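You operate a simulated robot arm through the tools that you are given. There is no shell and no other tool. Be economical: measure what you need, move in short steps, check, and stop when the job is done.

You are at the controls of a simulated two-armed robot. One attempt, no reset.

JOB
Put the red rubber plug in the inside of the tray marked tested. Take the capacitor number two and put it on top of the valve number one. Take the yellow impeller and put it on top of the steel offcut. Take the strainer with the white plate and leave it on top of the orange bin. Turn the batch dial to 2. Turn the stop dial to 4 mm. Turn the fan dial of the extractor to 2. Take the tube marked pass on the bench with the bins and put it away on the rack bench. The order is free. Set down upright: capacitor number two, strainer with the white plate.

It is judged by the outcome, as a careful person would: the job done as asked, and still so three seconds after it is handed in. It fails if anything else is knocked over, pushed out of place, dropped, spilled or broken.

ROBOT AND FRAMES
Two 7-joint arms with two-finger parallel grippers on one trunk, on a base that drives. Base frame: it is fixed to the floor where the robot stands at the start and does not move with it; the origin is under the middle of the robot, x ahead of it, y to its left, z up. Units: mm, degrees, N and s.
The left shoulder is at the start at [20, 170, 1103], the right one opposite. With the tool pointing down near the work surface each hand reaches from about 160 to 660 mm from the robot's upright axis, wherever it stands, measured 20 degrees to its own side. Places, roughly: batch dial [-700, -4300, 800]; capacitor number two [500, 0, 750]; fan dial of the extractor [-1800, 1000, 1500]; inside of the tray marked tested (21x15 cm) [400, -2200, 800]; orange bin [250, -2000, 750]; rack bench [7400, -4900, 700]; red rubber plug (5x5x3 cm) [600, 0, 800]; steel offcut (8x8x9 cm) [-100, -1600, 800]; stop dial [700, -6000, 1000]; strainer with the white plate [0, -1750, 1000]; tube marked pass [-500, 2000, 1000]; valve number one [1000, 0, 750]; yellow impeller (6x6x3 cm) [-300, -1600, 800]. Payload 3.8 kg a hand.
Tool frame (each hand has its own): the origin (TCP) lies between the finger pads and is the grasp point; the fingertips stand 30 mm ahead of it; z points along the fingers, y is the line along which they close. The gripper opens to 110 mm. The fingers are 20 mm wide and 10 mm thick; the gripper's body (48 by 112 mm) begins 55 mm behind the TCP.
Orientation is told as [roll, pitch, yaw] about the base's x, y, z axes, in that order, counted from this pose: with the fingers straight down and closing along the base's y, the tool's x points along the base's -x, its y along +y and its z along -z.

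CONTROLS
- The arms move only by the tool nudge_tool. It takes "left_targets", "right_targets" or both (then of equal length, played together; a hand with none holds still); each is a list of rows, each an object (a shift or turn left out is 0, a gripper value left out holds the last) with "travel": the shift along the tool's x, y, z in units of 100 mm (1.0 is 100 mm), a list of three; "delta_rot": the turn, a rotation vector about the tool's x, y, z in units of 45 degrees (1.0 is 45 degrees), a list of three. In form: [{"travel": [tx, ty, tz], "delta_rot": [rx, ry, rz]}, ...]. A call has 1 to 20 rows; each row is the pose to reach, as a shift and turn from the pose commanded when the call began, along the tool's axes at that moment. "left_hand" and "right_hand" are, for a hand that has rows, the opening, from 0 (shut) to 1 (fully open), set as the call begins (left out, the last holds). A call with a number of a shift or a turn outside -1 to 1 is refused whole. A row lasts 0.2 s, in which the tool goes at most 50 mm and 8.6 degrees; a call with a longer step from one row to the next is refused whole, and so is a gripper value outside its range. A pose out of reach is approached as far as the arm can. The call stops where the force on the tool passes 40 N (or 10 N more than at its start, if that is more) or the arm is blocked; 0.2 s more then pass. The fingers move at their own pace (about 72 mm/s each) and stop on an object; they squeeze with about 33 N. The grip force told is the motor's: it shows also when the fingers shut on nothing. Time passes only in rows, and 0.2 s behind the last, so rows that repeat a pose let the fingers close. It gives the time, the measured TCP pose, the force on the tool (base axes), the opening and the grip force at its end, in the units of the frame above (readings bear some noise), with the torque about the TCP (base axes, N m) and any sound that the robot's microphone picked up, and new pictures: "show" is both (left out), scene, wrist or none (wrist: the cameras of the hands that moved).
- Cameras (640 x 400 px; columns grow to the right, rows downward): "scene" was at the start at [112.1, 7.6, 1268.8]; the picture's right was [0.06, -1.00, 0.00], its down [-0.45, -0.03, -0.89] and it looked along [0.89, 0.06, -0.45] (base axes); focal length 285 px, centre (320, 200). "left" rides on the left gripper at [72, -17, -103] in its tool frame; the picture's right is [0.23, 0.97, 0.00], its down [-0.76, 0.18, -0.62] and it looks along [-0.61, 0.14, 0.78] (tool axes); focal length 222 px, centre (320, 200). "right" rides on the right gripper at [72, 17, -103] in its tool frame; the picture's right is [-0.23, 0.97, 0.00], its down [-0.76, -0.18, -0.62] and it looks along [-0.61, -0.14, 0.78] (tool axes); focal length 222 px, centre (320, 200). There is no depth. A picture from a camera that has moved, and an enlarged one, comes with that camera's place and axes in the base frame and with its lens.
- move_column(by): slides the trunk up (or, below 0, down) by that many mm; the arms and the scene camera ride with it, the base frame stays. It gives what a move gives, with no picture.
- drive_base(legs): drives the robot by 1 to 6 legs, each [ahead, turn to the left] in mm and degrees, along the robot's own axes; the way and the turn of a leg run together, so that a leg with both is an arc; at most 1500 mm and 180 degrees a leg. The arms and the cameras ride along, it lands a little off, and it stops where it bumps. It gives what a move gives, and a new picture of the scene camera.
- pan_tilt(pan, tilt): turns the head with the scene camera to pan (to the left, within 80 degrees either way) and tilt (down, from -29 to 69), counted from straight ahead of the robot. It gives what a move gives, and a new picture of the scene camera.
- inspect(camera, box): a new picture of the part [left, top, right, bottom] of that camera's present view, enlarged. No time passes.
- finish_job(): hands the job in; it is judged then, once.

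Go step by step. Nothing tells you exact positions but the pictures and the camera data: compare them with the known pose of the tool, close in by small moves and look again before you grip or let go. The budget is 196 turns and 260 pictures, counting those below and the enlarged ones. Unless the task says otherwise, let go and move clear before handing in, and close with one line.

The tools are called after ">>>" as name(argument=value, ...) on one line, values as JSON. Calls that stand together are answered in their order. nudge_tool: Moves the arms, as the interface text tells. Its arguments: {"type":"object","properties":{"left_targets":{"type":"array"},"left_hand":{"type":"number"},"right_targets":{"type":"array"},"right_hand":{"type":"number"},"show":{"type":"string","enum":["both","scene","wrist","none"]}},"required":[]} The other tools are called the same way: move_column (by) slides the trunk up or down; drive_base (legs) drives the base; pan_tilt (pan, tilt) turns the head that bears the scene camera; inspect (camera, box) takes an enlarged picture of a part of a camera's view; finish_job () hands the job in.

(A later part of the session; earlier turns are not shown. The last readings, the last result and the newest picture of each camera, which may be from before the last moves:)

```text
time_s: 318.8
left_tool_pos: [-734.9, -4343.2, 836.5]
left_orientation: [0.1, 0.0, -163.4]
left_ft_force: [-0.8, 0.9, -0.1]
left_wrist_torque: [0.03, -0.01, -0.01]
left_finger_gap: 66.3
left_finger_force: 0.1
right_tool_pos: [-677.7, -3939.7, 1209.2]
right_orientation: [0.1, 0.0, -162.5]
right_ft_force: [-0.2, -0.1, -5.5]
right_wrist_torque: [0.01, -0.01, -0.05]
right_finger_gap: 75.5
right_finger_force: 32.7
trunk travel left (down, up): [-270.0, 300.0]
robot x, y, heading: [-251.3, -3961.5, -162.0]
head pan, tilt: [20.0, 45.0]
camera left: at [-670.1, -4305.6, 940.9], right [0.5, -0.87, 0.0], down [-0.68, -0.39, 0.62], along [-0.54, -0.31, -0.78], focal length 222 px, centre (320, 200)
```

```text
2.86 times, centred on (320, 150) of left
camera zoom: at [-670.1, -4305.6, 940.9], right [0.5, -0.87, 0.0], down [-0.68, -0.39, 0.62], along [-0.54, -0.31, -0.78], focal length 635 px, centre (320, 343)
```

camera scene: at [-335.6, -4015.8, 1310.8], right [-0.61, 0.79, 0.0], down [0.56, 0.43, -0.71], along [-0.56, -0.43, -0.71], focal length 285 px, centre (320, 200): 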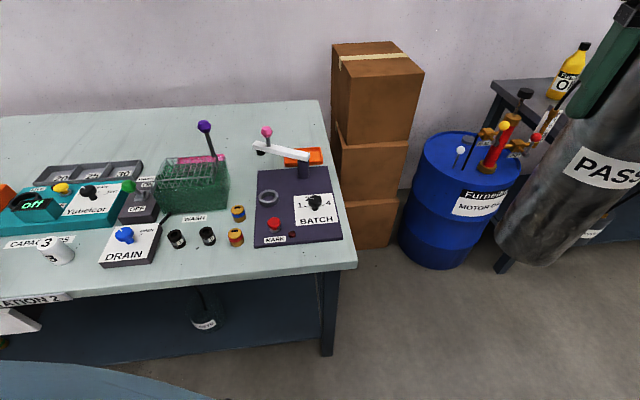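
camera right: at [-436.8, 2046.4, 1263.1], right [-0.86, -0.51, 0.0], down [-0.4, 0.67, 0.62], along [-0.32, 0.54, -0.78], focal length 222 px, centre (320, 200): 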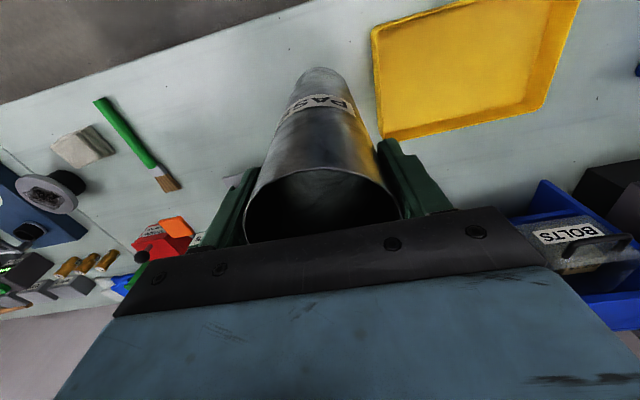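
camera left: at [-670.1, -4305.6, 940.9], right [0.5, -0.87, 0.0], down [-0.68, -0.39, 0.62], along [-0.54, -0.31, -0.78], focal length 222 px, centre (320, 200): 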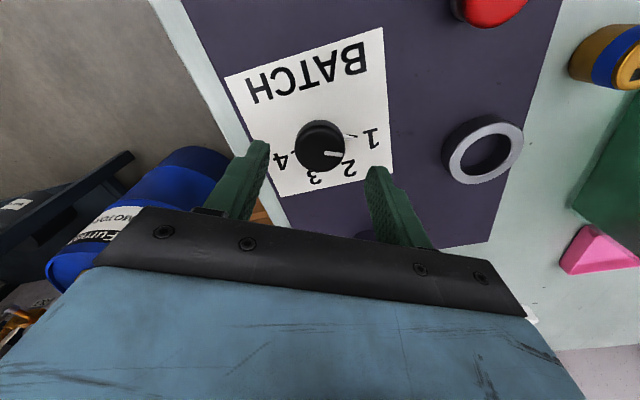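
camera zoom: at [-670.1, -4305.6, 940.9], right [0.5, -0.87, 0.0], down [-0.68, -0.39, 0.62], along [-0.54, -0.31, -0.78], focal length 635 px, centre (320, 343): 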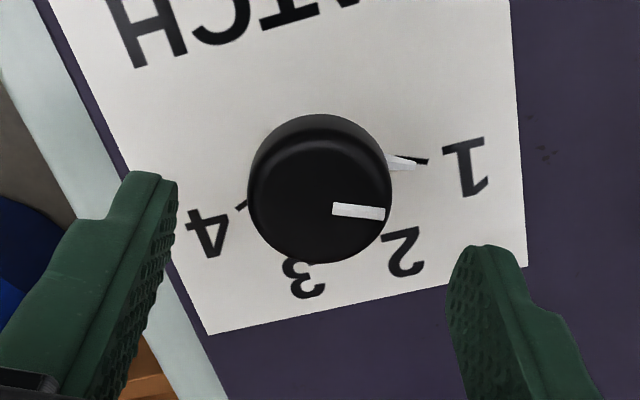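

>>> nudge_tool(left_targets=[{"travel": [0, 0, 0.2]}, {"travel": [0, 0, 0.36]}], show="none")

>>> nudge_tool(left_targets=[{"travel": [0, 0, 0.04]}, {"travel": [0, 0, 0.06]}], show="wrist")

```text
time_s: 319.4
left_tool_pos: [-734.2, -4342.3, 801.9]
left_orientation: [0.0, -0.2, -163.5]
left_ft_force: [2.1, 0.6, 8.6]
left_wrist_torque: [0.34, -0.02, -0.08]
left_finger_gap: 65.9
left_finger_force: 0.1
right_tool_pos: [-676.7, -3940.7, 1208.9]
right_orientation: [0.0, -0.1, -162.5]
right_ft_force: [0.1, 0.1, -4.8]
right_wrist_torque: [0.04, -0.02, -0.03]
right_finger_gap: 75.3
right_finger_force: 33.5
trunk travel left (down, up): [-270.0, 300.0]
robot x, y, heading: [-250.9, -3959.7, -162.1]
head pan, tilt: [20.0, 45.0]
```

```text
time_s: 320.0
left_tool_pos: [-735.1, -4343.0, 802.2]
left_orientation: [0.0, -0.5, -163.2]
left_ft_force: [8.2, 3.6, 14.8]
left_wrist_torque: [-0.37, -0.53, 0.33]
left_finger_gap: 65.7
left_finger_force: 0.0
right_tool_pos: [-675.3, -3940.6, 1209.2]
right_orientation: [0.1, 0.0, -162.5]
right_ft_force: [-0.5, -0.4, -5.7]
right_wrist_torque: [0.01, -0.02, 0.0]
right_finger_gap: 75.6
right_finger_force: 33.1
trunk travel left (down, up): [-270.0, 300.0]
robot x, y, heading: [-249.6, -3963.9, -162.0]
head pan, tilt: [20.0, 45.0]
stopped in row 2 (left hand): the force on the tool passed its limit at 43 N (the readings are from after the stop); the commanded pose is now the measured one
camera left: at [-669.8, -4306.1, 906.0], right [0.5, -0.87, 0.0], down [-0.67, -0.39, 0.63], along [-0.55, -0.31, -0.78], focal length 222 px, centre (320, 200)
```

left: 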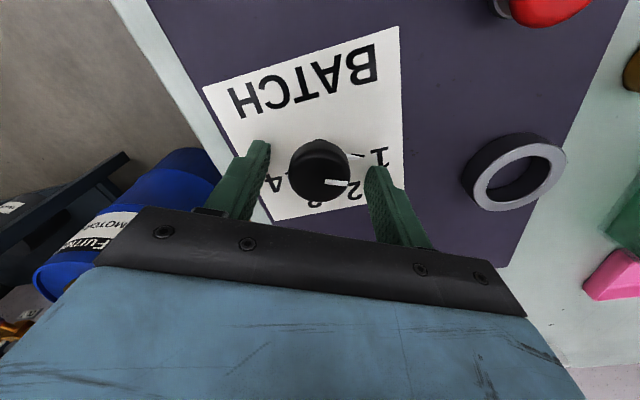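

The tips reached the panel at z=772. I'll lift 4 mm and grip.

>>> nudge_tool(left_targets=[{"travel": [0, 0, -0.04]}, {"travel": [0, 0, -0.04]}], show="none")

>>> nudge_tool(left_targets=[{"travel": [0, 0, 0]}, {"travel": [0, 0, 0]}, {"travel": [0, 0, 0]}], left_hand=0, show="wrist")

```text
time_s: 320.6
left_tool_pos: [-734.3, -4344.5, 802.7]
left_orientation: [0.0, -0.4, -163.4]
left_ft_force: [-0.4, 0.6, 0.4]
left_wrist_torque: [-0.03, -0.01, 0.01]
left_finger_gap: 66.0
left_finger_force: 0.1
right_tool_pos: [-677.5, -3941.1, 1209.4]
right_orientation: [0.1, 0.0, -162.4]
right_ft_force: [-0.7, 0.8, -4.8]
right_wrist_torque: [-0.02, -0.06, -0.03]
right_finger_gap: 75.7
right_finger_force: 32.9
trunk travel left (down, up): [-270.0, 300.0]
robot x, y, heading: [-250.9, -3963.8, -161.8]
head pan, tilt: [20.0, 45.0]
```

```text
time_s: 321.4
left_tool_pos: [-736.1, -4341.4, 803.0]
left_orientation: [0.0, -0.2, -163.6]
left_ft_force: [-2.6, 10.0, -5.8]
left_wrist_torque: [0.15, 0.41, 0.14]
left_finger_gap: 33.4
left_finger_force: 44.7
right_tool_pos: [-677.5, -3939.4, 1208.6]
right_orientation: [0.1, 0.0, -162.5]
right_ft_force: [-0.2, -0.6, -6.0]
right_wrist_torque: [0.0, -0.02, -0.01]
right_finger_gap: 75.6
right_finger_force: 33.1
trunk travel left (down, up): [-270.0, 300.0]
robot x, y, heading: [-249.8, -3959.9, -162.2]
head pan, tilt: [20.0, 45.0]
camera left: at [-671.4, -4304.6, 907.2], right [0.49, -0.87, 0.0], down [-0.68, -0.39, 0.63], along [-0.55, -0.31, -0.78], focal length 222 px, centre (320, 200)
```

left: 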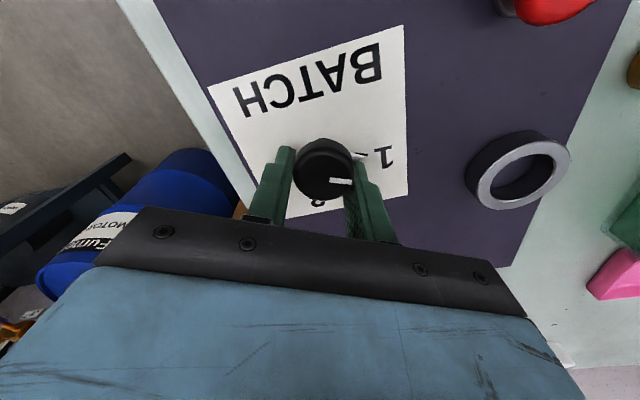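

Gripped. I'll turn 45° clockwise, release and check.

>>> nudge_tool(left_targets=[{"delta_rot": [0, 0, 0.19]}, {"delta_rot": [0, 0, 0.38]}, {"delta_rot": [0, 0, 0.57]}, {"delta_rot": [0, 0, 0.76]}, {"delta_rot": [0, 0, 0.93]}, {"delta_rot": [0, 0, 0.93]}], show="none")

>>> nudge_tool(left_targets=[{"travel": [0, 0, 0]}, {"travel": [0, 0, 0]}, {"travel": [0, 0, -0.1]}, {"travel": [0, 0, -0.4]}, {"travel": [0, 0, -0.8]}, {"travel": [0, 0, -1.0]}], left_hand=0.6, show="none")

>>> inspect(camera="left", box=[220, 40, 420, 180])

```text
time_s: 322.4
left_tool_pos: [-732.7, -4337.9, 804.6]
left_orientation: [0.2, -1.8, 173.1]
left_ft_force: [-5.4, 4.3, -8.3]
left_wrist_torque: [0.26, 1.26, -0.01]
left_finger_gap: 33.3
left_finger_force: 44.7
left hand out of reach, approached as far as the arm can: row 3, 4, 5
right_tool_pos: [-676.5, -3941.9, 1209.7]
right_orientation: [0.0, -0.1, -162.5]
right_ft_force: [0.7, -0.6, -5.5]
right_wrist_torque: [0.02, -0.06, -0.05]
right_finger_gap: 75.7
right_finger_force: 33.4
trunk travel left (down, up): [-270.0, 300.0]
robot x, y, heading: [-251.6, -3962.3, -162.1]
head pan, tilt: [20.0, 45.0]
stopped in row 5 (left hand): the force on the tool passed its limit at 101 N (the readings are from after the stop); the commanded pose is now the measured one
```

```text
time_s: 323.8
left_tool_pos: [-729.1, -4338.5, 907.5]
left_orientation: [0.4, -1.6, 173.4]
left_ft_force: [-0.3, -0.2, -0.5]
left_wrist_torque: [0.01, 0.0, -0.01]
left_finger_gap: 66.3
left_finger_force: 0.0
right_tool_pos: [-677.2, -3939.9, 1209.6]
right_orientation: [0.0, 0.0, -162.5]
right_ft_force: [-0.2, 0.2, -5.3]
right_wrist_torque: [-0.01, -0.03, 0.05]
right_finger_gap: 75.5
right_finger_force: 32.5
trunk travel left (down, up): [-270.0, 300.0]
robot x, y, heading: [-252.2, -3960.3, -162.2]
head pan, tilt: [20.0, 45.0]
```

```text
2.86 times, centred on (320, 110) of left
camera zoom: at [-652.4, -4330.3, 1009.3], right [0.11, -0.99, 0.0], down [-0.76, -0.09, 0.65], along [-0.64, -0.07, -0.76], focal length 635 px, centre (320, 457)
```

zoom: 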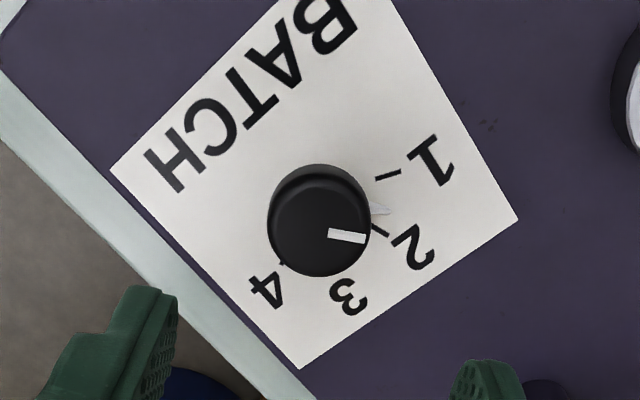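

It moved about two-thirds of the way; the wrist hit its limit. I'll rotate the hand back, regrip and finish the last ~17°.

>>> nudge_tool(left_targets=[{"delta_rot": [0, 0, -0.19]}, {"delta_rot": [0, 0, -0.38]}, {"delta_rot": [0, 0, -0.57]}, {"delta_rot": [0, 0, -0.76]}, {"delta_rot": [0, 0, -0.95]}], show="wrist")

```text
time_s: 325.0
left_tool_pos: [-728.9, -4338.0, 905.9]
left_orientation: [-0.7, -1.3, -143.8]
left_ft_force: [0.4, -0.4, 0.1]
left_wrist_torque: [0.01, -0.03, -0.02]
left_finger_gap: 65.9
left_finger_force: 0.1
right_tool_pos: [-676.5, -3939.3, 1208.6]
right_orientation: [0.0, -0.1, -162.5]
right_ft_force: [0.5, 0.2, -5.6]
right_wrist_torque: [-0.05, -0.05, -0.01]
right_finger_gap: 75.6
right_finger_force: 32.9
trunk travel left (down, up): [-270.0, 300.0]
robot x, y, heading: [-251.8, -3963.0, -162.4]
head pan, tilt: [20.0, 45.0]
camera left: at [-677.5, -4282.1, 1008.6], right [0.76, -0.65, -0.02], down [-0.49, -0.59, 0.64], along [-0.43, -0.47, -0.77], focal length 222 px, centre (320, 200)
```

left: 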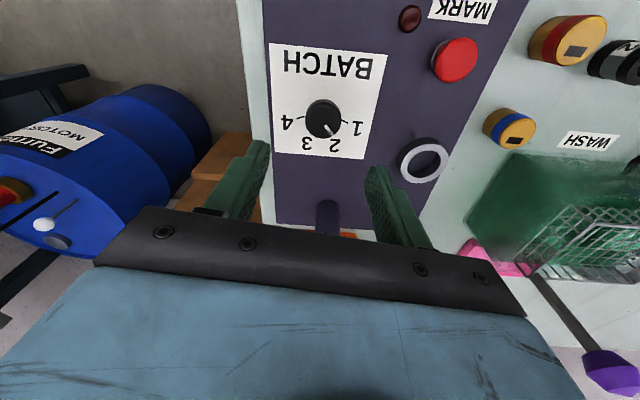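

>>> nudge_tool(left_targets=[{"travel": [-0.03, 0.01, 0.4]}, {"travel": [-0.03, 0.01, 0.8]}, {"travel": [-0.03, 0.01, 0.99]}], show="none")

>>> nudge_tool(left_targets=[{"travel": [0, 0, 0]}, {"travel": [0, 0, 0]}, {"travel": [0, 0, 0]}], left_hand=0, show="none")

>>> nudge_tool(left_targets=[{"delta_rot": [0, 0, 0.19]}, {"delta_rot": [0, 0, 0.36]}, {"delta_rot": [0, 0, 0.36]}], show="none")

>>> nudge_tool(left_targets=[{"travel": [0, 0, 0]}, {"travel": [0, 0, 0]}, {"travel": [0, 0, -0.1]}, {"travel": [0, 0, -0.4]}, {"travel": [0, 0, -0.8]}, {"travel": [0, 0, -1.0]}], left_hand=0.6, show="none")

>>> inspect(camera="left", box=[220, 40, 420, 180])

```text
time_s: 325.8
left_tool_pos: [-732.4, -4341.8, 806.8]
left_orientation: [-0.8, -1.4, -144.0]
left_ft_force: [0.0, 0.6, -0.5]
left_wrist_torque: [0.0, 0.02, 0.04]
left_finger_gap: 66.1
left_finger_force: 0.1
right_tool_pos: [-675.4, -3941.6, 1208.2]
right_orientation: [0.1, -0.1, -162.5]
right_ft_force: [0.1, 0.2, -5.3]
right_wrist_torque: [0.01, -0.05, -0.01]
right_finger_gap: 75.5
right_finger_force: 32.9
trunk travel left (down, up): [-270.0, 300.0]
robot x, y, heading: [-251.9, -3961.2, -162.3]
head pan, tilt: [20.0, 45.0]
```

```text
time_s: 326.6
left_tool_pos: [-733.0, -4341.6, 807.3]
left_orientation: [-0.7, -1.4, -143.9]
left_ft_force: [2.9, -3.8, -0.4]
left_wrist_torque: [-0.09, -0.1, -0.01]
left_finger_gap: 33.4
left_finger_force: 45.3
right_tool_pos: [-676.2, -3940.5, 1208.9]
right_orientation: [0.0, -0.1, -162.5]
right_ft_force: [0.7, 0.6, -5.0]
right_wrist_torque: [0.03, -0.05, -0.07]
right_finger_gap: 75.8
right_finger_force: 33.4
trunk travel left (down, up): [-270.0, 300.0]
robot x, y, heading: [-248.9, -3960.5, -162.1]
head pan, tilt: [20.0, 45.0]
```

```text
time_s: 327.4
left_tool_pos: [-733.0, -4340.1, 807.1]
left_orientation: [-0.4, -1.6, -160.4]
left_ft_force: [2.7, 0.7, -1.3]
left_wrist_torque: [0.37, -0.36, -0.06]
left_finger_gap: 33.5
left_finger_force: 45.0
right_tool_pos: [-676.3, -3941.1, 1210.2]
right_orientation: [0.0, -0.1, -162.5]
right_ft_force: [-0.5, -0.1, -4.9]
right_wrist_torque: [0.05, -0.08, -0.01]
right_finger_gap: 75.8
right_finger_force: 32.5
trunk travel left (down, up): [-270.0, 300.0]
robot x, y, heading: [-252.7, -3958.3, -162.2]
head pan, tilt: [20.0, 45.0]
```

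```text
time_s: 328.8
left_tool_pos: [-730.1, -4342.0, 907.0]
left_orientation: [-0.5, -1.6, -160.2]
left_ft_force: [0.0, -0.2, 0.3]
left_wrist_torque: [0.03, -0.01, 0.04]
left_finger_gap: 65.9
left_finger_force: 0.0
right_tool_pos: [-676.9, -3940.7, 1209.1]
right_orientation: [-0.1, -0.1, -162.5]
right_ft_force: [0.1, 0.2, -6.0]
right_wrist_torque: [0.04, -0.06, 0.0]
right_finger_gap: 75.8
right_finger_force: 33.1
trunk travel left (down, up): [-270.0, 300.0]
robot x, y, heading: [-254.0, -3963.7, -162.0]
head pan, tilt: [20.0, 45.0]
```

```text
2.86 times, centred on (320, 110) of left
camera zoom: at [-665.6, -4300.3, 1009.5], right [0.54, -0.84, -0.01], down [-0.64, -0.42, 0.64], along [-0.54, -0.34, -0.77], focal length 635 px, centre (320, 457)
```

zoom: 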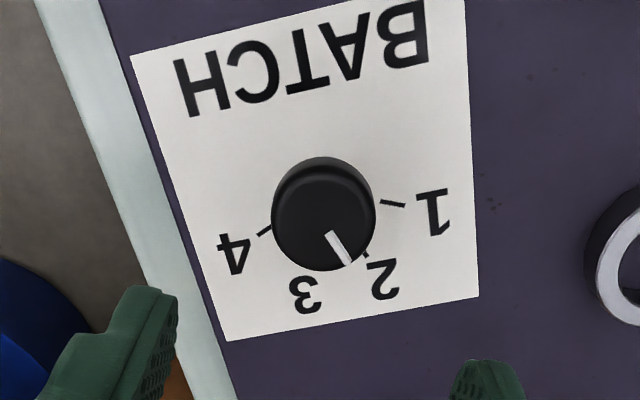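

Slightly past 2 (about 9°). I'll trim it back.

>>> nudge_tool(left_targets=[{"travel": [0, 0, 0.4]}, {"travel": [0, 0, 0.8]}, {"travel": [0, 0, 1.0]}], show="none")

>>> nudge_tool(left_targets=[{"travel": [0, 0, 0]}, {"travel": [0, 0, 0]}, {"travel": [0, 0, 0]}], left_hand=0, show="none")

>>> nudge_tool(left_targets=[{"delta_rot": [0, 0, -0.19]}, {"delta_rot": [0, 0, -0.19]}], show="none")

>>> nudge_tool(left_targets=[{"travel": [0, 0, 0]}, {"travel": [0, 0, 0]}, {"travel": [0, 0, -0.1]}, {"travel": [0, 0, -0.4]}, {"travel": [0, 0, -0.8]}, {"travel": [0, 0, -1.0]}], left_hand=0.6, show="none")

>>> inspect(camera="left", box=[220, 40, 420, 180])

```text
time_s: 329.6
left_tool_pos: [-733.5, -4340.8, 805.5]
left_orientation: [-0.4, -1.6, -160.1]
left_ft_force: [-0.2, -1.0, 0.3]
left_wrist_torque: [0.0, 0.02, 0.01]
left_finger_gap: 66.1
left_finger_force: 0.1
right_tool_pos: [-677.1, -3940.3, 1209.5]
right_orientation: [0.0, 0.0, -162.5]
right_ft_force: [0.2, -0.8, -4.8]
right_wrist_torque: [0.02, -0.03, -0.01]
right_finger_gap: 75.6
right_finger_force: 33.1
trunk travel left (down, up): [-270.0, 300.0]
robot x, y, heading: [-247.0, -3963.5, -162.3]
head pan, tilt: [20.0, 45.0]
```

```text
time_s: 330.4
left_tool_pos: [-733.4, -4339.9, 806.9]
left_orientation: [-0.4, -1.5, -160.2]
left_ft_force: [-0.1, 2.9, -3.4]
left_wrist_torque: [-0.14, 0.39, 0.05]
left_finger_gap: 33.5
left_finger_force: 44.6
right_tool_pos: [-676.3, -3939.7, 1209.8]
right_orientation: [0.0, -0.1, -162.5]
right_ft_force: [-0.6, 0.7, -5.0]
right_wrist_torque: [-0.01, -0.08, -0.01]
right_finger_gap: 75.9
right_finger_force: 33.3
trunk travel left (down, up): [-270.0, 300.0]
robot x, y, heading: [-251.3, -3961.1, -162.2]
head pan, tilt: [20.0, 45.0]
```

```text
time_s: 331.0
left_tool_pos: [-732.7, -4342.2, 806.2]
left_orientation: [-0.6, -1.4, -151.6]
left_ft_force: [2.4, 1.8, -4.5]
left_wrist_torque: [-0.68, 0.63, 0.03]
left_finger_gap: 33.3
left_finger_force: 44.9
right_tool_pos: [-677.0, -3940.7, 1209.8]
right_orientation: [0.0, -0.2, -162.5]
right_ft_force: [-0.2, 0.0, -4.8]
right_wrist_torque: [0.04, -0.03, 0.02]
right_finger_gap: 75.6
right_finger_force: 33.1
trunk travel left (down, up): [-270.0, 300.0]
robot x, y, heading: [-248.8, -3956.2, -162.0]
head pan, tilt: [20.0, 45.0]
```

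```text
time_s: 332.4
left_tool_pos: [-730.8, -4341.9, 905.8]
left_orientation: [-0.6, -1.5, -151.6]
left_ft_force: [0.4, 0.7, 0.4]
left_wrist_torque: [0.03, -0.01, 0.02]
left_finger_gap: 66.0
left_finger_force: 0.0
right_tool_pos: [-676.5, -3940.7, 1209.0]
right_orientation: [0.0, -0.1, -162.6]
right_ft_force: [-0.2, 0.0, -6.5]
right_wrist_torque: [-0.02, -0.03, 0.0]
right_finger_gap: 75.6
right_finger_force: 32.8
trunk travel left (down, up): [-270.0, 300.0]
robot x, y, heading: [-249.1, -3958.2, -162.2]
head pan, tilt: [20.0, 45.0]
```

```text
2.86 times, centred on (320, 110) of left
camera zoom: at [-672.4, -4292.2, 1008.8], right [0.66, -0.75, -0.02], down [-0.57, -0.52, 0.64], along [-0.49, -0.42, -0.77], focal length 635 px, centre (320, 457)
```

zoom: 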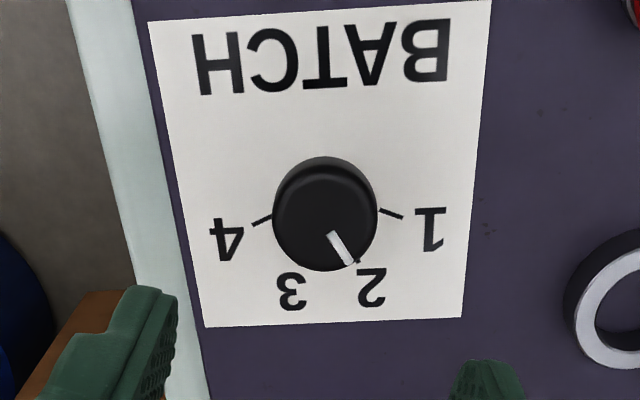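

The batch dial is at 2. Next I'll head for the stop dial at about [700,-6000,1000].

>>> nudge_tool(left_targets=[{"travel": [0, 0, -0.45]}, {"travel": [0, 0, -0.9]}, {"travel": [0.2, 0, -1.0]}, {"travel": [0.5, 0, -1.0]}], show="none")

>>> nudge_tool(left_targets=[{"travel": [0, 0, -0.45]}, {"travel": [0, 0, -0.9]}, {"travel": [0, 0, -1.0]}], show="none")

>>> drive_base(legs=[[-280, 0], [0, 116], [1300, 0]])

>>> pan_tilt(pan=-20, tilt=15)

```text
time_s: 333.4
left_tool_pos: [-681.4, -4315.9, 1004.5]
left_orientation: [-0.7, -1.6, -151.6]
left_ft_force: [-0.7, 0.2, 0.0]
left_wrist_torque: [0.0, 0.0, -0.03]
left_finger_gap: 66.0
left_finger_force: 0.0
right_tool_pos: [-677.2, -3940.5, 1209.5]
right_orientation: [0.0, -0.1, -162.5]
right_ft_force: [1.0, -0.6, -3.9]
right_wrist_torque: [0.03, -0.05, -0.02]
right_finger_gap: 75.6
right_finger_force: 32.3
trunk travel left (down, up): [-270.0, 300.0]
robot x, y, heading: [-247.4, -3958.6, -162.1]
head pan, tilt: [20.0, 45.0]
```

```text
time_s: 334.2
left_tool_pos: [-679.9, -4316.1, 1104.6]
left_orientation: [-0.6, -1.6, -151.6]
left_ft_force: [-0.2, -0.1, 0.8]
left_wrist_torque: [0.02, 0.06, -0.01]
left_finger_gap: 66.1
left_finger_force: 0.1
right_tool_pos: [-676.2, -3939.8, 1209.0]
right_orientation: [0.0, -0.2, -162.5]
right_ft_force: [0.3, 0.3, -5.7]
right_wrist_torque: [-0.01, -0.03, 0.03]
right_finger_gap: 75.4
right_finger_force: 33.4
trunk travel left (down, up): [-270.0, 300.0]
robot x, y, heading: [-250.7, -3958.4, -162.0]
head pan, tilt: [20.0, 45.0]
```

```text
time_s: 347.1
left_tool_pos: [1422.3, -5046.0, 1103.5]
left_orientation: [-0.5, -1.4, -35.5]
left_ft_force: [0.2, 0.8, -0.5]
left_wrist_torque: [0.04, -0.01, -0.07]
left_finger_gap: 66.1
left_finger_force: 0.1
right_tool_pos: [1082.5, -5207.6, 1209.9]
right_orientation: [0.1, 0.0, -46.4]
right_ft_force: [0.1, -1.5, -4.8]
right_wrist_torque: [0.01, 0.06, 0.0]
right_finger_gap: 75.6
right_finger_force: 33.3
trunk travel left (down, up): [-270.0, 300.0]
robot x, y, heading: [912.6, -4815.1, -46.1]
head pan, tilt: [20.0, 45.0]
camera scene: at [1001.6, -4865.8, 1310.7], right [-0.44, -0.9, 0.0], down [-0.64, 0.31, -0.71], along [0.63, -0.31, -0.71], focal length 285 px, centre (320, 200)
```

scene: 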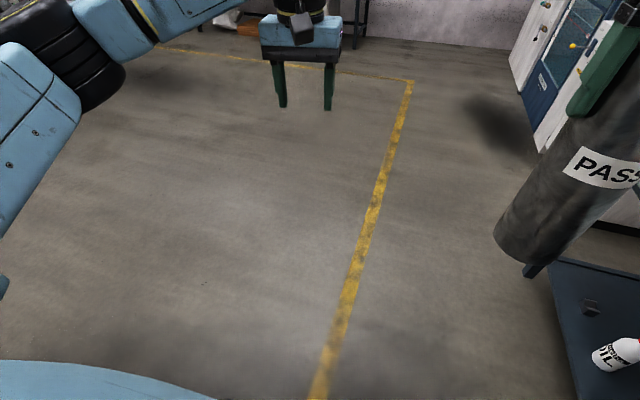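

```text
time_s: 348.2
left_tool_pos: [1423.1, -5046.1, 1104.3]
left_orientation: [-0.6, -1.5, -35.5]
left_ft_force: [0.5, 0.0, -0.3]
left_wrist_torque: [0.02, 0.02, 0.04]
left_finger_gap: 66.0
left_finger_force: 0.1
right_tool_pos: [1084.1, -5208.4, 1209.5]
right_orientation: [-0.1, -0.1, -46.5]
right_ft_force: [0.3, 0.4, -5.2]
right_wrist_torque: [0.05, 0.01, 0.0]
right_finger_gap: 75.7
right_finger_force: 32.8
trunk travel left (down, up): [-270.0, 300.0]
robot x, y, heading: [912.0, -4816.0, -46.3]
head pan, tilt: [-20.0, 15.0]
camera scene: at [966.3, -4915.3, 1357.5], right [-0.91, -0.41, 0.0], down [-0.11, 0.24, -0.97], along [0.39, -0.88, -0.26], focal length 285 px, centre (320, 200)
```

scene: 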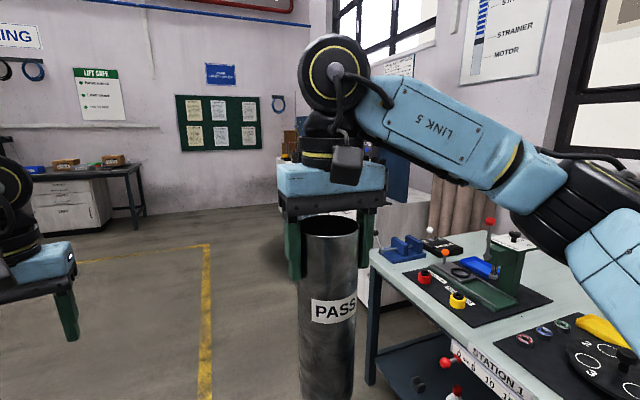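

>>> drive_base(legs=[[580, 0], [0, -92]])

>>> pan_tilt(pan=10, tilt=20)

```text
time_s: 355.3
left_tool_pos: [1078.9, -5739.1, 1104.3]
left_orientation: [-0.6, -1.5, -126.4]
left_ft_force: [0.7, -0.2, 0.4]
left_wrist_torque: [0.0, 0.01, 0.03]
left_finger_gap: 65.8
left_finger_force: 0.1
right_tool_pos: [921.1, -5397.1, 1209.1]
right_orientation: [0.0, -0.2, -137.3]
right_ft_force: [-0.4, 0.4, -5.7]
right_wrist_torque: [0.02, -0.02, 0.02]
right_finger_gap: 75.4
right_finger_force: 33.2
trunk travel left (down, up): [-270.0, 300.0]
robot x, y, heading: [1313.1, -5232.3, -137.0]
head pan, tilt: [-20.0, 15.0]
camera scene: at [1213.6, -5283.4, 1357.5], right [-0.39, 0.92, 0.0], down [0.24, 0.1, -0.97], along [-0.89, -0.38, -0.26], focal length 285 px, centre (320, 200)
```

scene: 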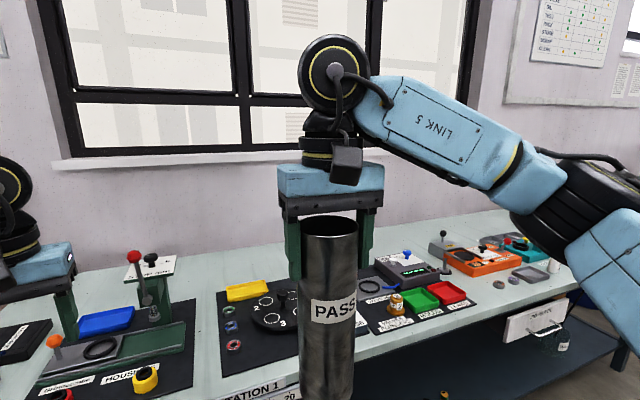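

```text
time_s: 356.3
left_tool_pos: [1078.9, -5740.4, 1104.5]
left_orientation: [-0.7, -1.5, -126.4]
left_ft_force: [-1.1, 0.6, 0.1]
left_wrist_torque: [-0.01, -0.03, -0.03]
left_finger_gap: 66.0
left_finger_force: 0.0
right_tool_pos: [921.7, -5395.8, 1209.3]
right_orientation: [0.1, -0.1, -137.1]
right_ft_force: [-0.5, 0.0, -4.6]
right_wrist_torque: [0.03, -0.04, 0.01]
right_finger_gap: 75.7
right_finger_force: 32.5
trunk travel left (down, up): [-270.0, 300.0]
robot x, y, heading: [1314.9, -5232.1, -137.2]
head pan, tilt: [10.0, 20.0]
camera scene: at [1243.6, -5321.3, 1349.4], right [-0.8, 0.6, 0.0], down [0.21, 0.27, -0.94], along [-0.57, -0.75, -0.34], focal length 285 px, centre (320, 200)
```

scene: 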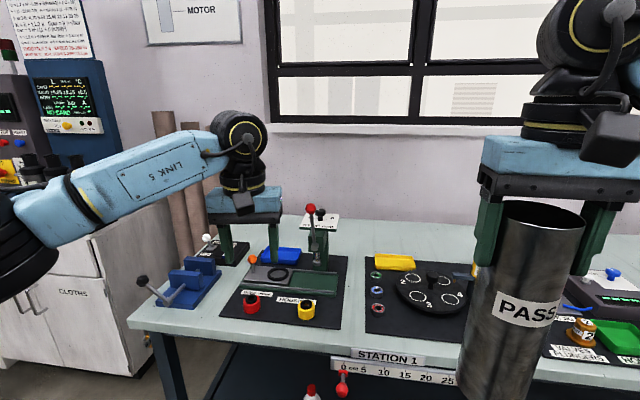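

>>> inspect(camera="scene", box=[230, 190, 360, 330])

>>> inspect(camera="left", box=[0, 0, 640, 400])

```text
2.86 times, centred on (295, 260) of scene
camera zoom: at [1243.6, -5321.3, 1349.4], right [-0.8, 0.6, 0.0], down [0.21, 0.27, -0.94], along [-0.57, -0.75, -0.34], focal length 815 px, centre (391, 29)
```

zoom: 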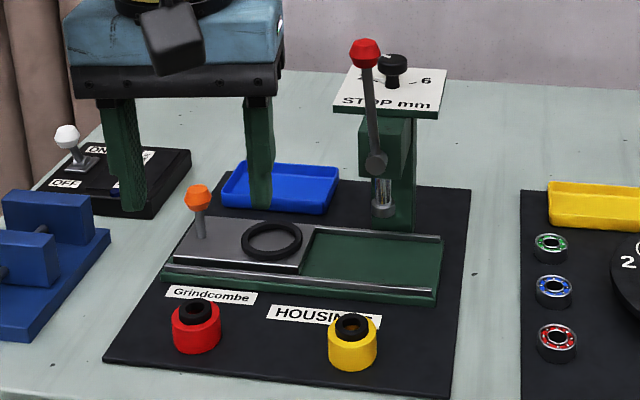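

```text
1.00 times, centred on (320, 200) of left (not enlarged: the box is as wide or as high as the picture)
camera zoom: at [1109.8, -5669.4, 1206.9], right [0.92, -0.39, -0.02], down [-0.29, -0.71, 0.64], along [-0.26, -0.58, -0.77], focal length 222 px, centre (320, 200)
```

zoom: 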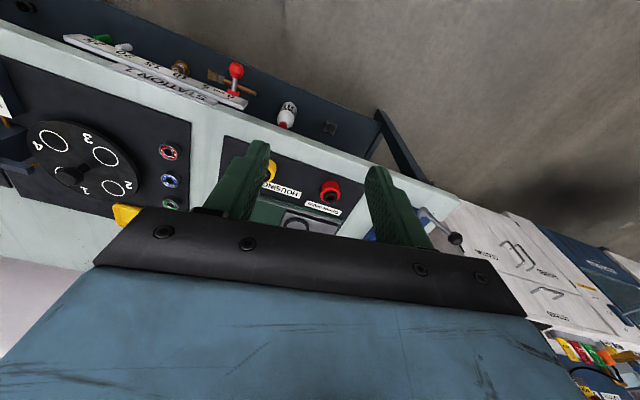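

The stop dial ("STOP mm") is the black knob on top of the green press, about [727,-5997,1000]. I'll raise the left hand and go closer.

>>> nudge_tool(left_targets=[{"travel": [0, 0, -0.45]}, {"travel": [0.2, 0, -0.9]}, {"travel": [0.5, 0, -1.0]}], show="none")

>>> drive_base(legs=[[360, 0]])

>>> pan_tilt(pan=15, tilt=35)

>>> inspect(camera="left", box=[0, 0, 640, 400])

```text
time_s: 357.1
left_tool_pos: [1113.0, -5696.0, 1203.3]
left_orientation: [-0.6, -1.5, -126.4]
left_ft_force: [-0.9, 0.1, 0.0]
left_wrist_torque: [0.01, 0.0, 0.0]
left_finger_gap: 66.1
left_finger_force: 0.0
right_tool_pos: [921.5, -5396.4, 1210.1]
right_orientation: [-0.1, -0.1, -137.3]
right_ft_force: [-0.2, 0.3, -5.8]
right_wrist_torque: [0.01, -0.01, 0.01]
right_finger_gap: 75.6
right_finger_force: 33.0
trunk travel left (down, up): [-270.0, 300.0]
robot x, y, heading: [1317.3, -5236.0, -136.9]
head pan, tilt: [10.0, 20.0]
```

```text
time_s: 359.4
left_tool_pos: [847.4, -5944.7, 1202.7]
left_orientation: [-0.6, -1.4, -126.3]
left_ft_force: [0.3, -0.4, -0.4]
left_wrist_torque: [0.02, -0.03, 0.03]
left_finger_gap: 66.0
left_finger_force: 0.1
right_tool_pos: [656.5, -5644.5, 1209.1]
right_orientation: [0.1, -0.1, -137.2]
right_ft_force: [-0.8, -0.9, -5.8]
right_wrist_torque: [0.06, -0.02, 0.05]
right_finger_gap: 75.6
right_finger_force: 33.3
trunk travel left (down, up): [-270.0, 300.0]
robot x, y, heading: [1052.8, -5481.8, -137.1]
head pan, tilt: [10.0, 20.0]
camera scene: at [980.2, -5568.1, 1349.3], right [-0.8, 0.6, 0.0], down [0.21, 0.27, -0.94], along [-0.56, -0.75, -0.34], focal length 285 px, centre (320, 200)
```

scene: 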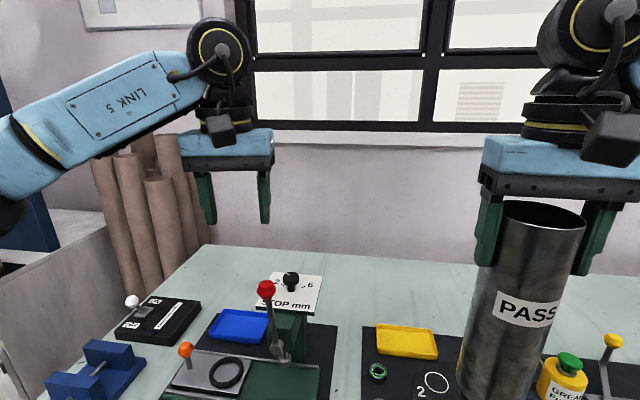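

```text
time_s: 360.2
left_tool_pos: [847.8, -5943.2, 1203.2]
left_orientation: [-0.6, -1.4, -126.2]
left_ft_force: [-0.1, -0.8, -0.9]
left_wrist_torque: [-0.01, -0.03, 0.0]
left_finger_gap: 65.8
left_finger_force: 0.1
right_tool_pos: [659.2, -5644.8, 1209.5]
right_orientation: [0.0, 0.1, -137.0]
right_ft_force: [-0.3, 0.2, -5.3]
right_wrist_torque: [0.03, -0.03, 0.0]
right_finger_gap: 75.6
right_finger_force: 32.6
trunk travel left (down, up): [-270.0, 300.0]
robot x, y, heading: [1049.8, -5479.5, -136.8]
head pan, tilt: [15.0, 35.0]
camera scene: at [990.1, -5567.9, 1325.6], right [-0.85, 0.53, 0.0], down [0.3, 0.49, -0.82], along [-0.43, -0.7, -0.57], focal length 285 px, centre (320, 200)
```

scene: 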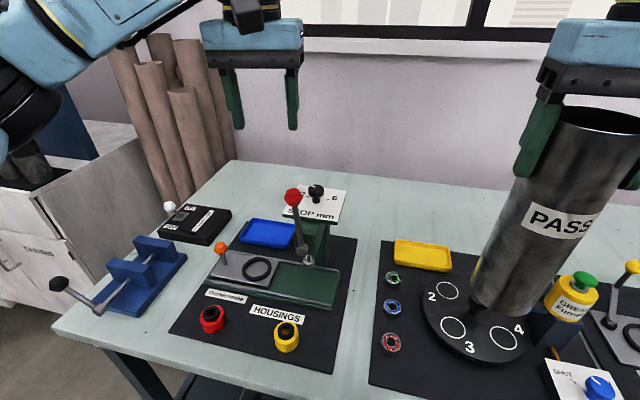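

```text
1.00 times, centred on (320, 200) of left (not enlarged: the box is as wide or as high as the picture)
camera zoom: at [879.6, -5873.7, 1305.6], right [0.92, -0.39, -0.02], down [-0.29, -0.71, 0.64], along [-0.26, -0.58, -0.77], focal length 222 px, centre (320, 200)
```

zoom: 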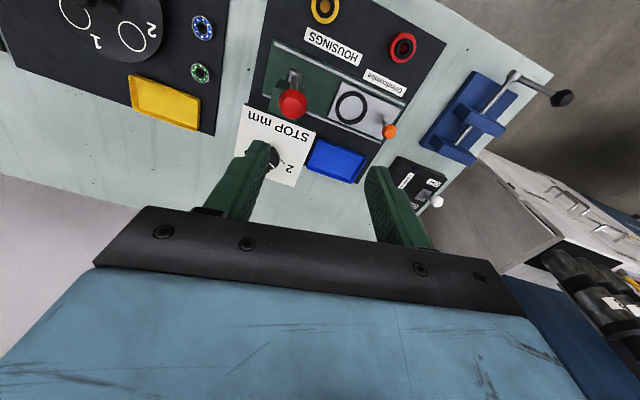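

>>> nudge_tool(left_targets=[{"travel": [-0.3, -0.2, 0]}, {"travel": [-0.6, -0.4, 0]}, {"travel": [-0.9, -0.62, 0.2]}, {"travel": [-0.95, -0.62, 0.5]}], show="wrist")

>>> inspect(camera="left", box=[240, 40, 400, 180])

```text
time_s: 361.2
left_tool_pos: [740.5, -5984.8, 1155.8]
left_orientation: [-0.7, -1.5, -126.2]
left_ft_force: [-1.0, 0.2, 0.0]
left_wrist_torque: [0.0, 0.02, 0.01]
left_finger_gap: 65.9
left_finger_force: 0.1
right_tool_pos: [659.2, -5644.6, 1210.2]
right_orientation: [0.0, -0.1, -137.1]
right_ft_force: [-0.1, 0.2, -5.0]
right_wrist_torque: [0.05, 0.01, -0.01]
right_finger_gap: 75.7
right_finger_force: 33.0
trunk travel left (down, up): [-270.0, 300.0]
robot x, y, heading: [1052.2, -5486.4, -136.9]
head pan, tilt: [15.0, 35.0]
camera left: at [772.9, -5915.1, 1258.2], right [0.92, -0.39, -0.02], down [-0.29, -0.71, 0.64], along [-0.26, -0.58, -0.77], focal length 222 px, centre (320, 200)
```

left: 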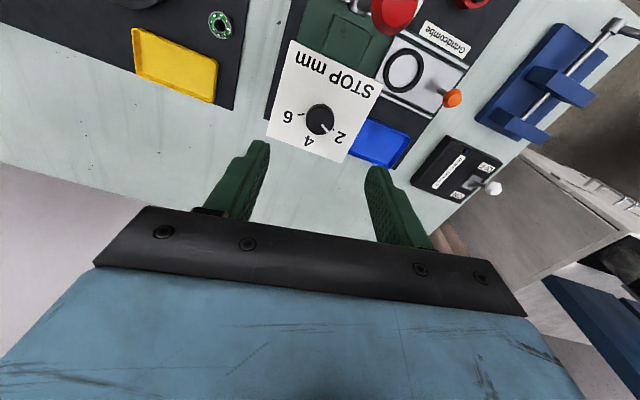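

```text
2.86 times, centred on (320, 110) of left
camera zoom: at [772.9, -5915.1, 1258.2], right [0.92, -0.39, -0.02], down [-0.29, -0.71, 0.64], along [-0.26, -0.58, -0.77], focal length 635 px, centre (320, 457)
```

zoom: 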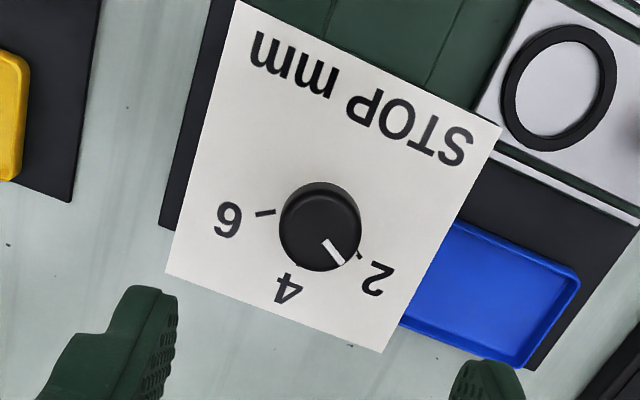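

The dial is at 2 mm; 4 mm is about 67° clockwise. I'll pre-rotate the hand the other way and descend over the knob.

>>> nudge_tool(left_targets=[{"travel": [-0.13, 0.02, 0], "delta_rot": [0, 0, -0.19]}, {"travel": [-0.13, 0.02, 0.3], "delta_rot": [0, 0, -0.38]}, {"travel": [-0.13, 0.02, 0.6], "delta_rot": [0, 0, -0.57]}, {"travel": [-0.13, 0.02, 0.9], "delta_rot": [0, 0, -0.75]}], show="wrist")

```text
time_s: 362.2
left_tool_pos: [732.6, -5998.1, 1065.5]
left_orientation: [-1.5, -0.8, -92.3]
left_ft_force: [0.3, -0.3, 0.2]
left_wrist_torque: [0.02, 0.02, 0.02]
left_finger_gap: 65.8
left_finger_force: 0.1
right_tool_pos: [657.6, -5644.4, 1208.8]
right_orientation: [0.1, -0.1, -137.2]
right_ft_force: [0.3, -0.6, -4.7]
right_wrist_torque: [0.03, -0.05, -0.02]
right_finger_gap: 75.6
right_finger_force: 33.4
trunk travel left (down, up): [-270.0, 300.0]
robot x, y, heading: [1053.7, -5479.2, -136.8]
head pan, tilt: [15.0, 35.0]
camera left: at [720.1, -5922.8, 1169.4], right [0.98, 0.19, -0.03], down [0.16, -0.76, 0.63], along [0.1, -0.62, -0.78], focal length 222 px, centre (320, 200)
```

left: 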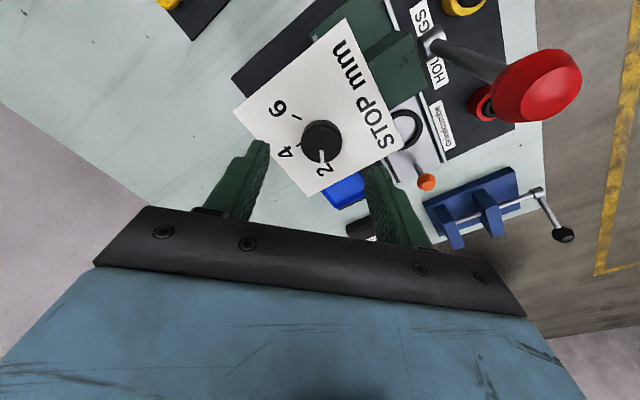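

>>> nudge_tool(left_targets=[{"travel": [0.02, 0, 0.2]}, {"travel": [0.02, 0, 0.37]}], show="none")

>>> nudge_tool(left_targets=[{"travel": [0, 0, 0.05]}], show="none")

>>> nudge_tool(left_targets=[{"travel": [0, 0, 0.04]}], show="wrist")

```text
time_s: 362.8
left_tool_pos: [731.2, -5994.5, 1029.5]
left_orientation: [-1.4, -0.9, -92.5]
left_ft_force: [0.2, -1.2, -0.5]
left_wrist_torque: [0.06, 0.02, 0.01]
left_finger_gap: 66.1
left_finger_force: 0.0
right_tool_pos: [657.5, -5643.2, 1209.1]
right_orientation: [0.0, -0.1, -137.2]
right_ft_force: [-0.6, -0.5, -5.9]
right_wrist_torque: [0.05, -0.02, 0.0]
right_finger_gap: 75.3
right_finger_force: 33.0
trunk travel left (down, up): [-270.0, 300.0]
robot x, y, heading: [1053.8, -5482.4, -137.2]
head pan, tilt: [15.0, 35.0]
```

```text
time_s: 363.2
left_tool_pos: [730.8, -5996.1, 1025.0]
left_orientation: [-1.4, -0.9, -92.4]
left_ft_force: [-0.4, 0.0, 0.6]
left_wrist_torque: [-0.02, 0.02, -0.01]
left_finger_gap: 66.0
left_finger_force: 0.1
right_tool_pos: [658.0, -5643.1, 1210.2]
right_orientation: [0.0, -0.1, -137.2]
right_ft_force: [-0.2, 0.5, -4.3]
right_wrist_torque: [0.03, -0.01, 0.01]
right_finger_gap: 75.5
right_finger_force: 32.6
trunk travel left (down, up): [-270.0, 300.0]
robot x, y, heading: [1051.8, -5478.3, -137.0]
head pan, tilt: [15.0, 35.0]
```

```text
time_s: 363.6
left_tool_pos: [731.8, -5996.2, 1019.8]
left_orientation: [-1.4, -1.0, -92.4]
left_ft_force: [0.7, -0.4, -0.1]
left_wrist_torque: [0.02, -0.02, 0.02]
left_finger_gap: 65.6
left_finger_force: 0.1
right_tool_pos: [659.2, -5644.7, 1209.7]
right_orientation: [0.0, -0.1, -137.2]
right_ft_force: [0.3, -0.2, -4.8]
right_wrist_torque: [0.01, -0.05, 0.02]
right_finger_gap: 75.6
right_finger_force: 33.3
trunk travel left (down, up): [-270.0, 300.0]
robot x, y, heading: [1052.8, -5480.2, -136.8]
head pan, tilt: [15.0, 35.0]
camera left: at [719.7, -5921.1, 1123.8], right [0.98, 0.18, -0.03], down [0.16, -0.76, 0.63], along [0.1, -0.62, -0.78], focal length 222 px, centre (320, 200)
```

left: 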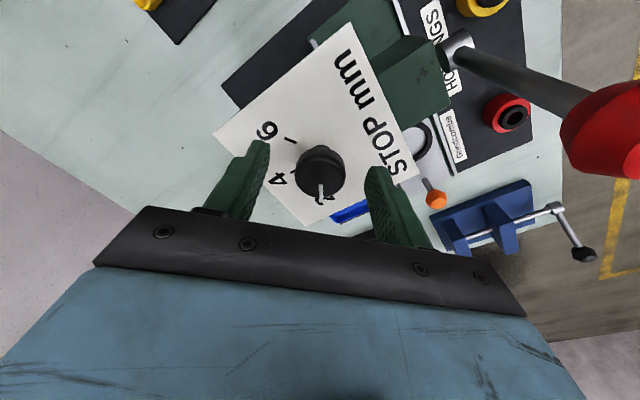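

>>> nudge_tool(left_targets=[{"travel": [0, 0, 0]}, {"travel": [0, 0, 0]}, {"travel": [0, 0, 0]}], left_hand=0, show="none")

```text
time_s: 364.4
left_tool_pos: [732.3, -5994.8, 1021.0]
left_orientation: [-1.3, -0.8, -92.5]
left_ft_force: [6.6, 0.9, 0.7]
left_wrist_torque: [0.09, -0.17, 0.05]
left_finger_gap: 33.5
left_finger_force: 33.2
right_tool_pos: [660.0, -5643.5, 1210.0]
right_orientation: [0.0, -0.1, -137.1]
right_ft_force: [0.4, 0.0, -5.1]
right_wrist_torque: [0.05, -0.07, -0.04]
right_finger_gap: 75.7
right_finger_force: 33.6
trunk travel left (down, up): [-270.0, 300.0]
robot x, y, heading: [1053.5, -5482.7, -137.0]
head pan, tilt: [15.0, 35.0]
```

Gripped (33.5 mm). I'll turn 67° clockwise in two steps, release and check.

>>> nudge_tool(left_targets=[{"delta_rot": [0, 0, 0.19]}, {"delta_rot": [0, 0, 0.38]}, {"delta_rot": [0, 0, 0.57]}, {"delta_rot": [0, 0, 0.75]}], show="none")

>>> nudge_tool(left_targets=[{"delta_rot": [0, 0, 0.19]}, {"delta_rot": [0, 0, 0.38]}, {"delta_rot": [0, 0, 0.57]}, {"delta_rot": [0, 0, 0.7]}, {"delta_rot": [0, 0, 0.7]}], show="none")

>>> nudge_tool(left_targets=[{"travel": [0, 0, 0]}, {"travel": [0, 0, 0]}, {"travel": [0, 0, -0.1]}, {"travel": [0, 0, -0.4]}, {"travel": [0, 0, -0.8]}, {"travel": [0, 0, -1.0]}], left_hand=0.6, show="none")

>>> inspect(camera="left", box=[220, 40, 420, 180])

```text
time_s: 365.4
left_tool_pos: [735.4, -5996.9, 1019.8]
left_orientation: [-0.4, -1.4, -126.3]
left_ft_force: [20.1, 1.8, -0.7]
left_wrist_torque: [0.39, -0.46, 0.09]
left_finger_gap: 33.3
left_finger_force: 32.9
right_tool_pos: [660.8, -5643.7, 1209.8]
right_orientation: [-0.2, -0.1, -137.1]
right_ft_force: [0.3, -0.4, -6.4]
right_wrist_torque: [0.02, -0.08, 0.01]
right_finger_gap: 75.4
right_finger_force: 32.7
trunk travel left (down, up): [-270.0, 300.0]
robot x, y, heading: [1052.6, -5482.8, -136.8]
head pan, tilt: [15.0, 35.0]
```

```text
time_s: 366.6
left_tool_pos: [735.8, -5999.8, 1019.7]
left_orientation: [0.3, -1.3, -157.7]
left_ft_force: [27.8, -8.8, 0.1]
left_wrist_torque: [-0.25, -0.48, 0.17]
left_finger_gap: 33.3
left_finger_force: 33.1
right_tool_pos: [660.8, -5645.0, 1209.7]
right_orientation: [-0.2, -0.1, -137.1]
right_ft_force: [0.4, -0.9, -5.6]
right_wrist_torque: [0.03, -0.04, 0.02]
right_finger_gap: 75.6
right_finger_force: 32.5
trunk travel left (down, up): [-270.0, 300.0]
robot x, y, heading: [1051.7, -5481.7, -136.8]
head pan, tilt: [15.0, 35.0]
```

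```text
time_s: 368.0
left_tool_pos: [734.6, -5994.2, 1121.0]
left_orientation: [0.3, -1.6, -157.7]
left_ft_force: [-0.1, 0.5, 1.3]
left_wrist_torque: [0.01, -0.03, 0.02]
left_finger_gap: 66.1
left_finger_force: 0.0
right_tool_pos: [659.1, -5643.6, 1209.5]
right_orientation: [0.0, -0.3, -137.2]
right_ft_force: [-0.7, -0.3, -5.7]
right_wrist_torque: [0.05, -0.04, 0.02]
right_finger_gap: 75.5
right_finger_force: 33.2
trunk travel left (down, up): [-270.0, 300.0]
robot x, y, heading: [1052.4, -5480.0, -137.2]
head pan, tilt: [15.0, 35.0]
```

```text
2.86 times, centred on (320, 110) of left
camera zoom: at [796.2, -5949.7, 1222.5], right [0.58, -0.82, 0.0], down [-0.62, -0.44, 0.65], along [-0.53, -0.37, -0.76], focal length 635 px, centre (320, 457)
```

zoom: 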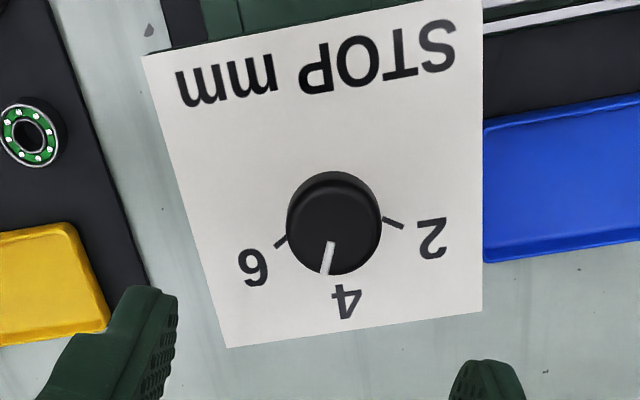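

The pointer went about 18° past 4 mm. I'll regrip and trim it back.

>>> nudge_tool(left_targets=[{"travel": [0, 0, 0.4]}, {"travel": [0, 0, 0.8]}, {"travel": [0, 0, 1.0]}], show="none")

>>> nudge_tool(left_targets=[{"travel": [0, 0, 0]}, {"travel": [0, 0, 0]}, {"travel": [0, 0, 0]}], left_hand=0, show="none")

>>> nudge_tool(left_targets=[{"delta_rot": [0, 0, -0.19]}, {"delta_rot": [0, 0, -0.38]}, {"delta_rot": [0, 0, -0.38]}], show="none")

>>> nudge_tool(left_targets=[{"travel": [0, 0, 0]}, {"travel": [0, 0, 0]}, {"travel": [0, 0, -0.1]}, {"travel": [0, 0, -0.4]}, {"travel": [0, 0, -0.8]}, {"travel": [0, 0, -1.0]}], left_hand=0.6, show="none")

>>> inspect(camera="left", box=[220, 40, 420, 180])

```text
time_s: 368.8
left_tool_pos: [731.3, -5997.7, 1019.5]
left_orientation: [0.3, -1.6, -157.8]
left_ft_force: [0.8, 0.9, -0.8]
left_wrist_torque: [-0.02, -0.01, 0.0]
left_finger_gap: 66.0
left_finger_force: 0.1
right_tool_pos: [658.7, -5643.6, 1210.0]
right_orientation: [0.0, 0.0, -137.2]
right_ft_force: [-0.7, 0.2, -5.4]
right_wrist_torque: [0.0, -0.02, 0.0]
right_finger_gap: 75.8
right_finger_force: 32.7
trunk travel left (down, up): [-270.0, 300.0]
robot x, y, heading: [1055.7, -5481.5, -136.7]
head pan, tilt: [15.0, 35.0]
```

```text
time_s: 369.6
left_tool_pos: [732.2, -6000.1, 1020.2]
left_orientation: [0.4, -1.7, -157.6]
left_ft_force: [3.7, -17.9, 3.5]
left_wrist_torque: [-0.7, -0.25, 0.03]
left_finger_gap: 33.3
left_finger_force: 33.3
right_tool_pos: [659.6, -5646.5, 1209.8]
right_orientation: [0.0, 0.0, -137.0]
right_ft_force: [0.0, -0.8, -5.9]
right_wrist_torque: [0.0, -0.05, 0.02]
right_finger_gap: 75.6
right_finger_force: 33.2
trunk travel left (down, up): [-270.0, 300.0]
robot x, y, heading: [1051.8, -5480.5, -136.4]
head pan, tilt: [15.0, 35.0]
```

```text
time_s: 370.4
left_tool_pos: [732.7, -6000.8, 1019.4]
left_orientation: [-0.1, -1.8, -140.5]
left_ft_force: [6.0, -21.5, 6.7]
left_wrist_torque: [-0.4, -0.6, 0.05]
left_finger_gap: 33.4
left_finger_force: 32.8
right_tool_pos: [659.8, -5645.3, 1209.2]
right_orientation: [-0.1, 0.0, -137.1]
right_ft_force: [-0.2, 0.4, -4.6]
right_wrist_torque: [0.05, -0.04, -0.02]
right_finger_gap: 75.8
right_finger_force: 32.6
trunk travel left (down, up): [-270.0, 300.0]
robot x, y, heading: [1056.4, -5480.7, -136.7]
head pan, tilt: [15.0, 35.0]
```

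```text
time_s: 371.8
left_tool_pos: [733.3, -5995.3, 1121.2]
left_orientation: [0.0, -1.5, -140.6]
left_ft_force: [0.3, -1.2, 0.5]
left_wrist_torque: [0.01, 0.01, -0.04]
left_finger_gap: 66.2
left_finger_force: 0.0
right_tool_pos: [658.9, -5643.3, 1209.3]
right_orientation: [-0.1, -0.1, -137.2]
right_ft_force: [-0.6, -0.1, -5.1]
right_wrist_torque: [0.03, -0.03, -0.01]
right_finger_gap: 75.6
right_finger_force: 33.6
trunk travel left (down, up): [-270.0, 300.0]
robot x, y, heading: [1048.9, -5480.0, -136.8]
head pan, tilt: [15.0, 35.0]
```

```text
2.86 times, centred on (320, 110) of left
camera zoom: at [781.7, -5934.1, 1223.1], right [0.79, -0.61, -0.01], down [-0.46, -0.61, 0.64], along [-0.4, -0.51, -0.77], focal length 635 px, centre (320, 457)
```

zoom: 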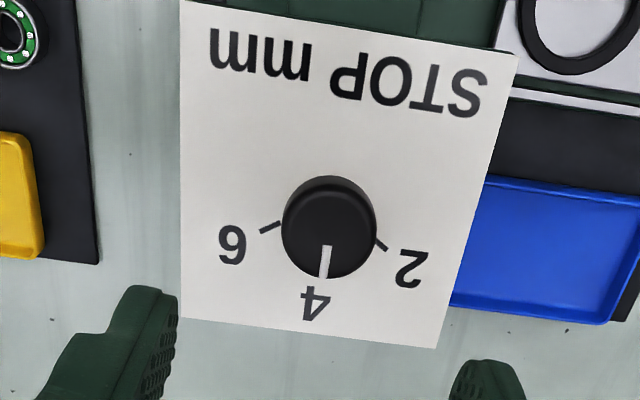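

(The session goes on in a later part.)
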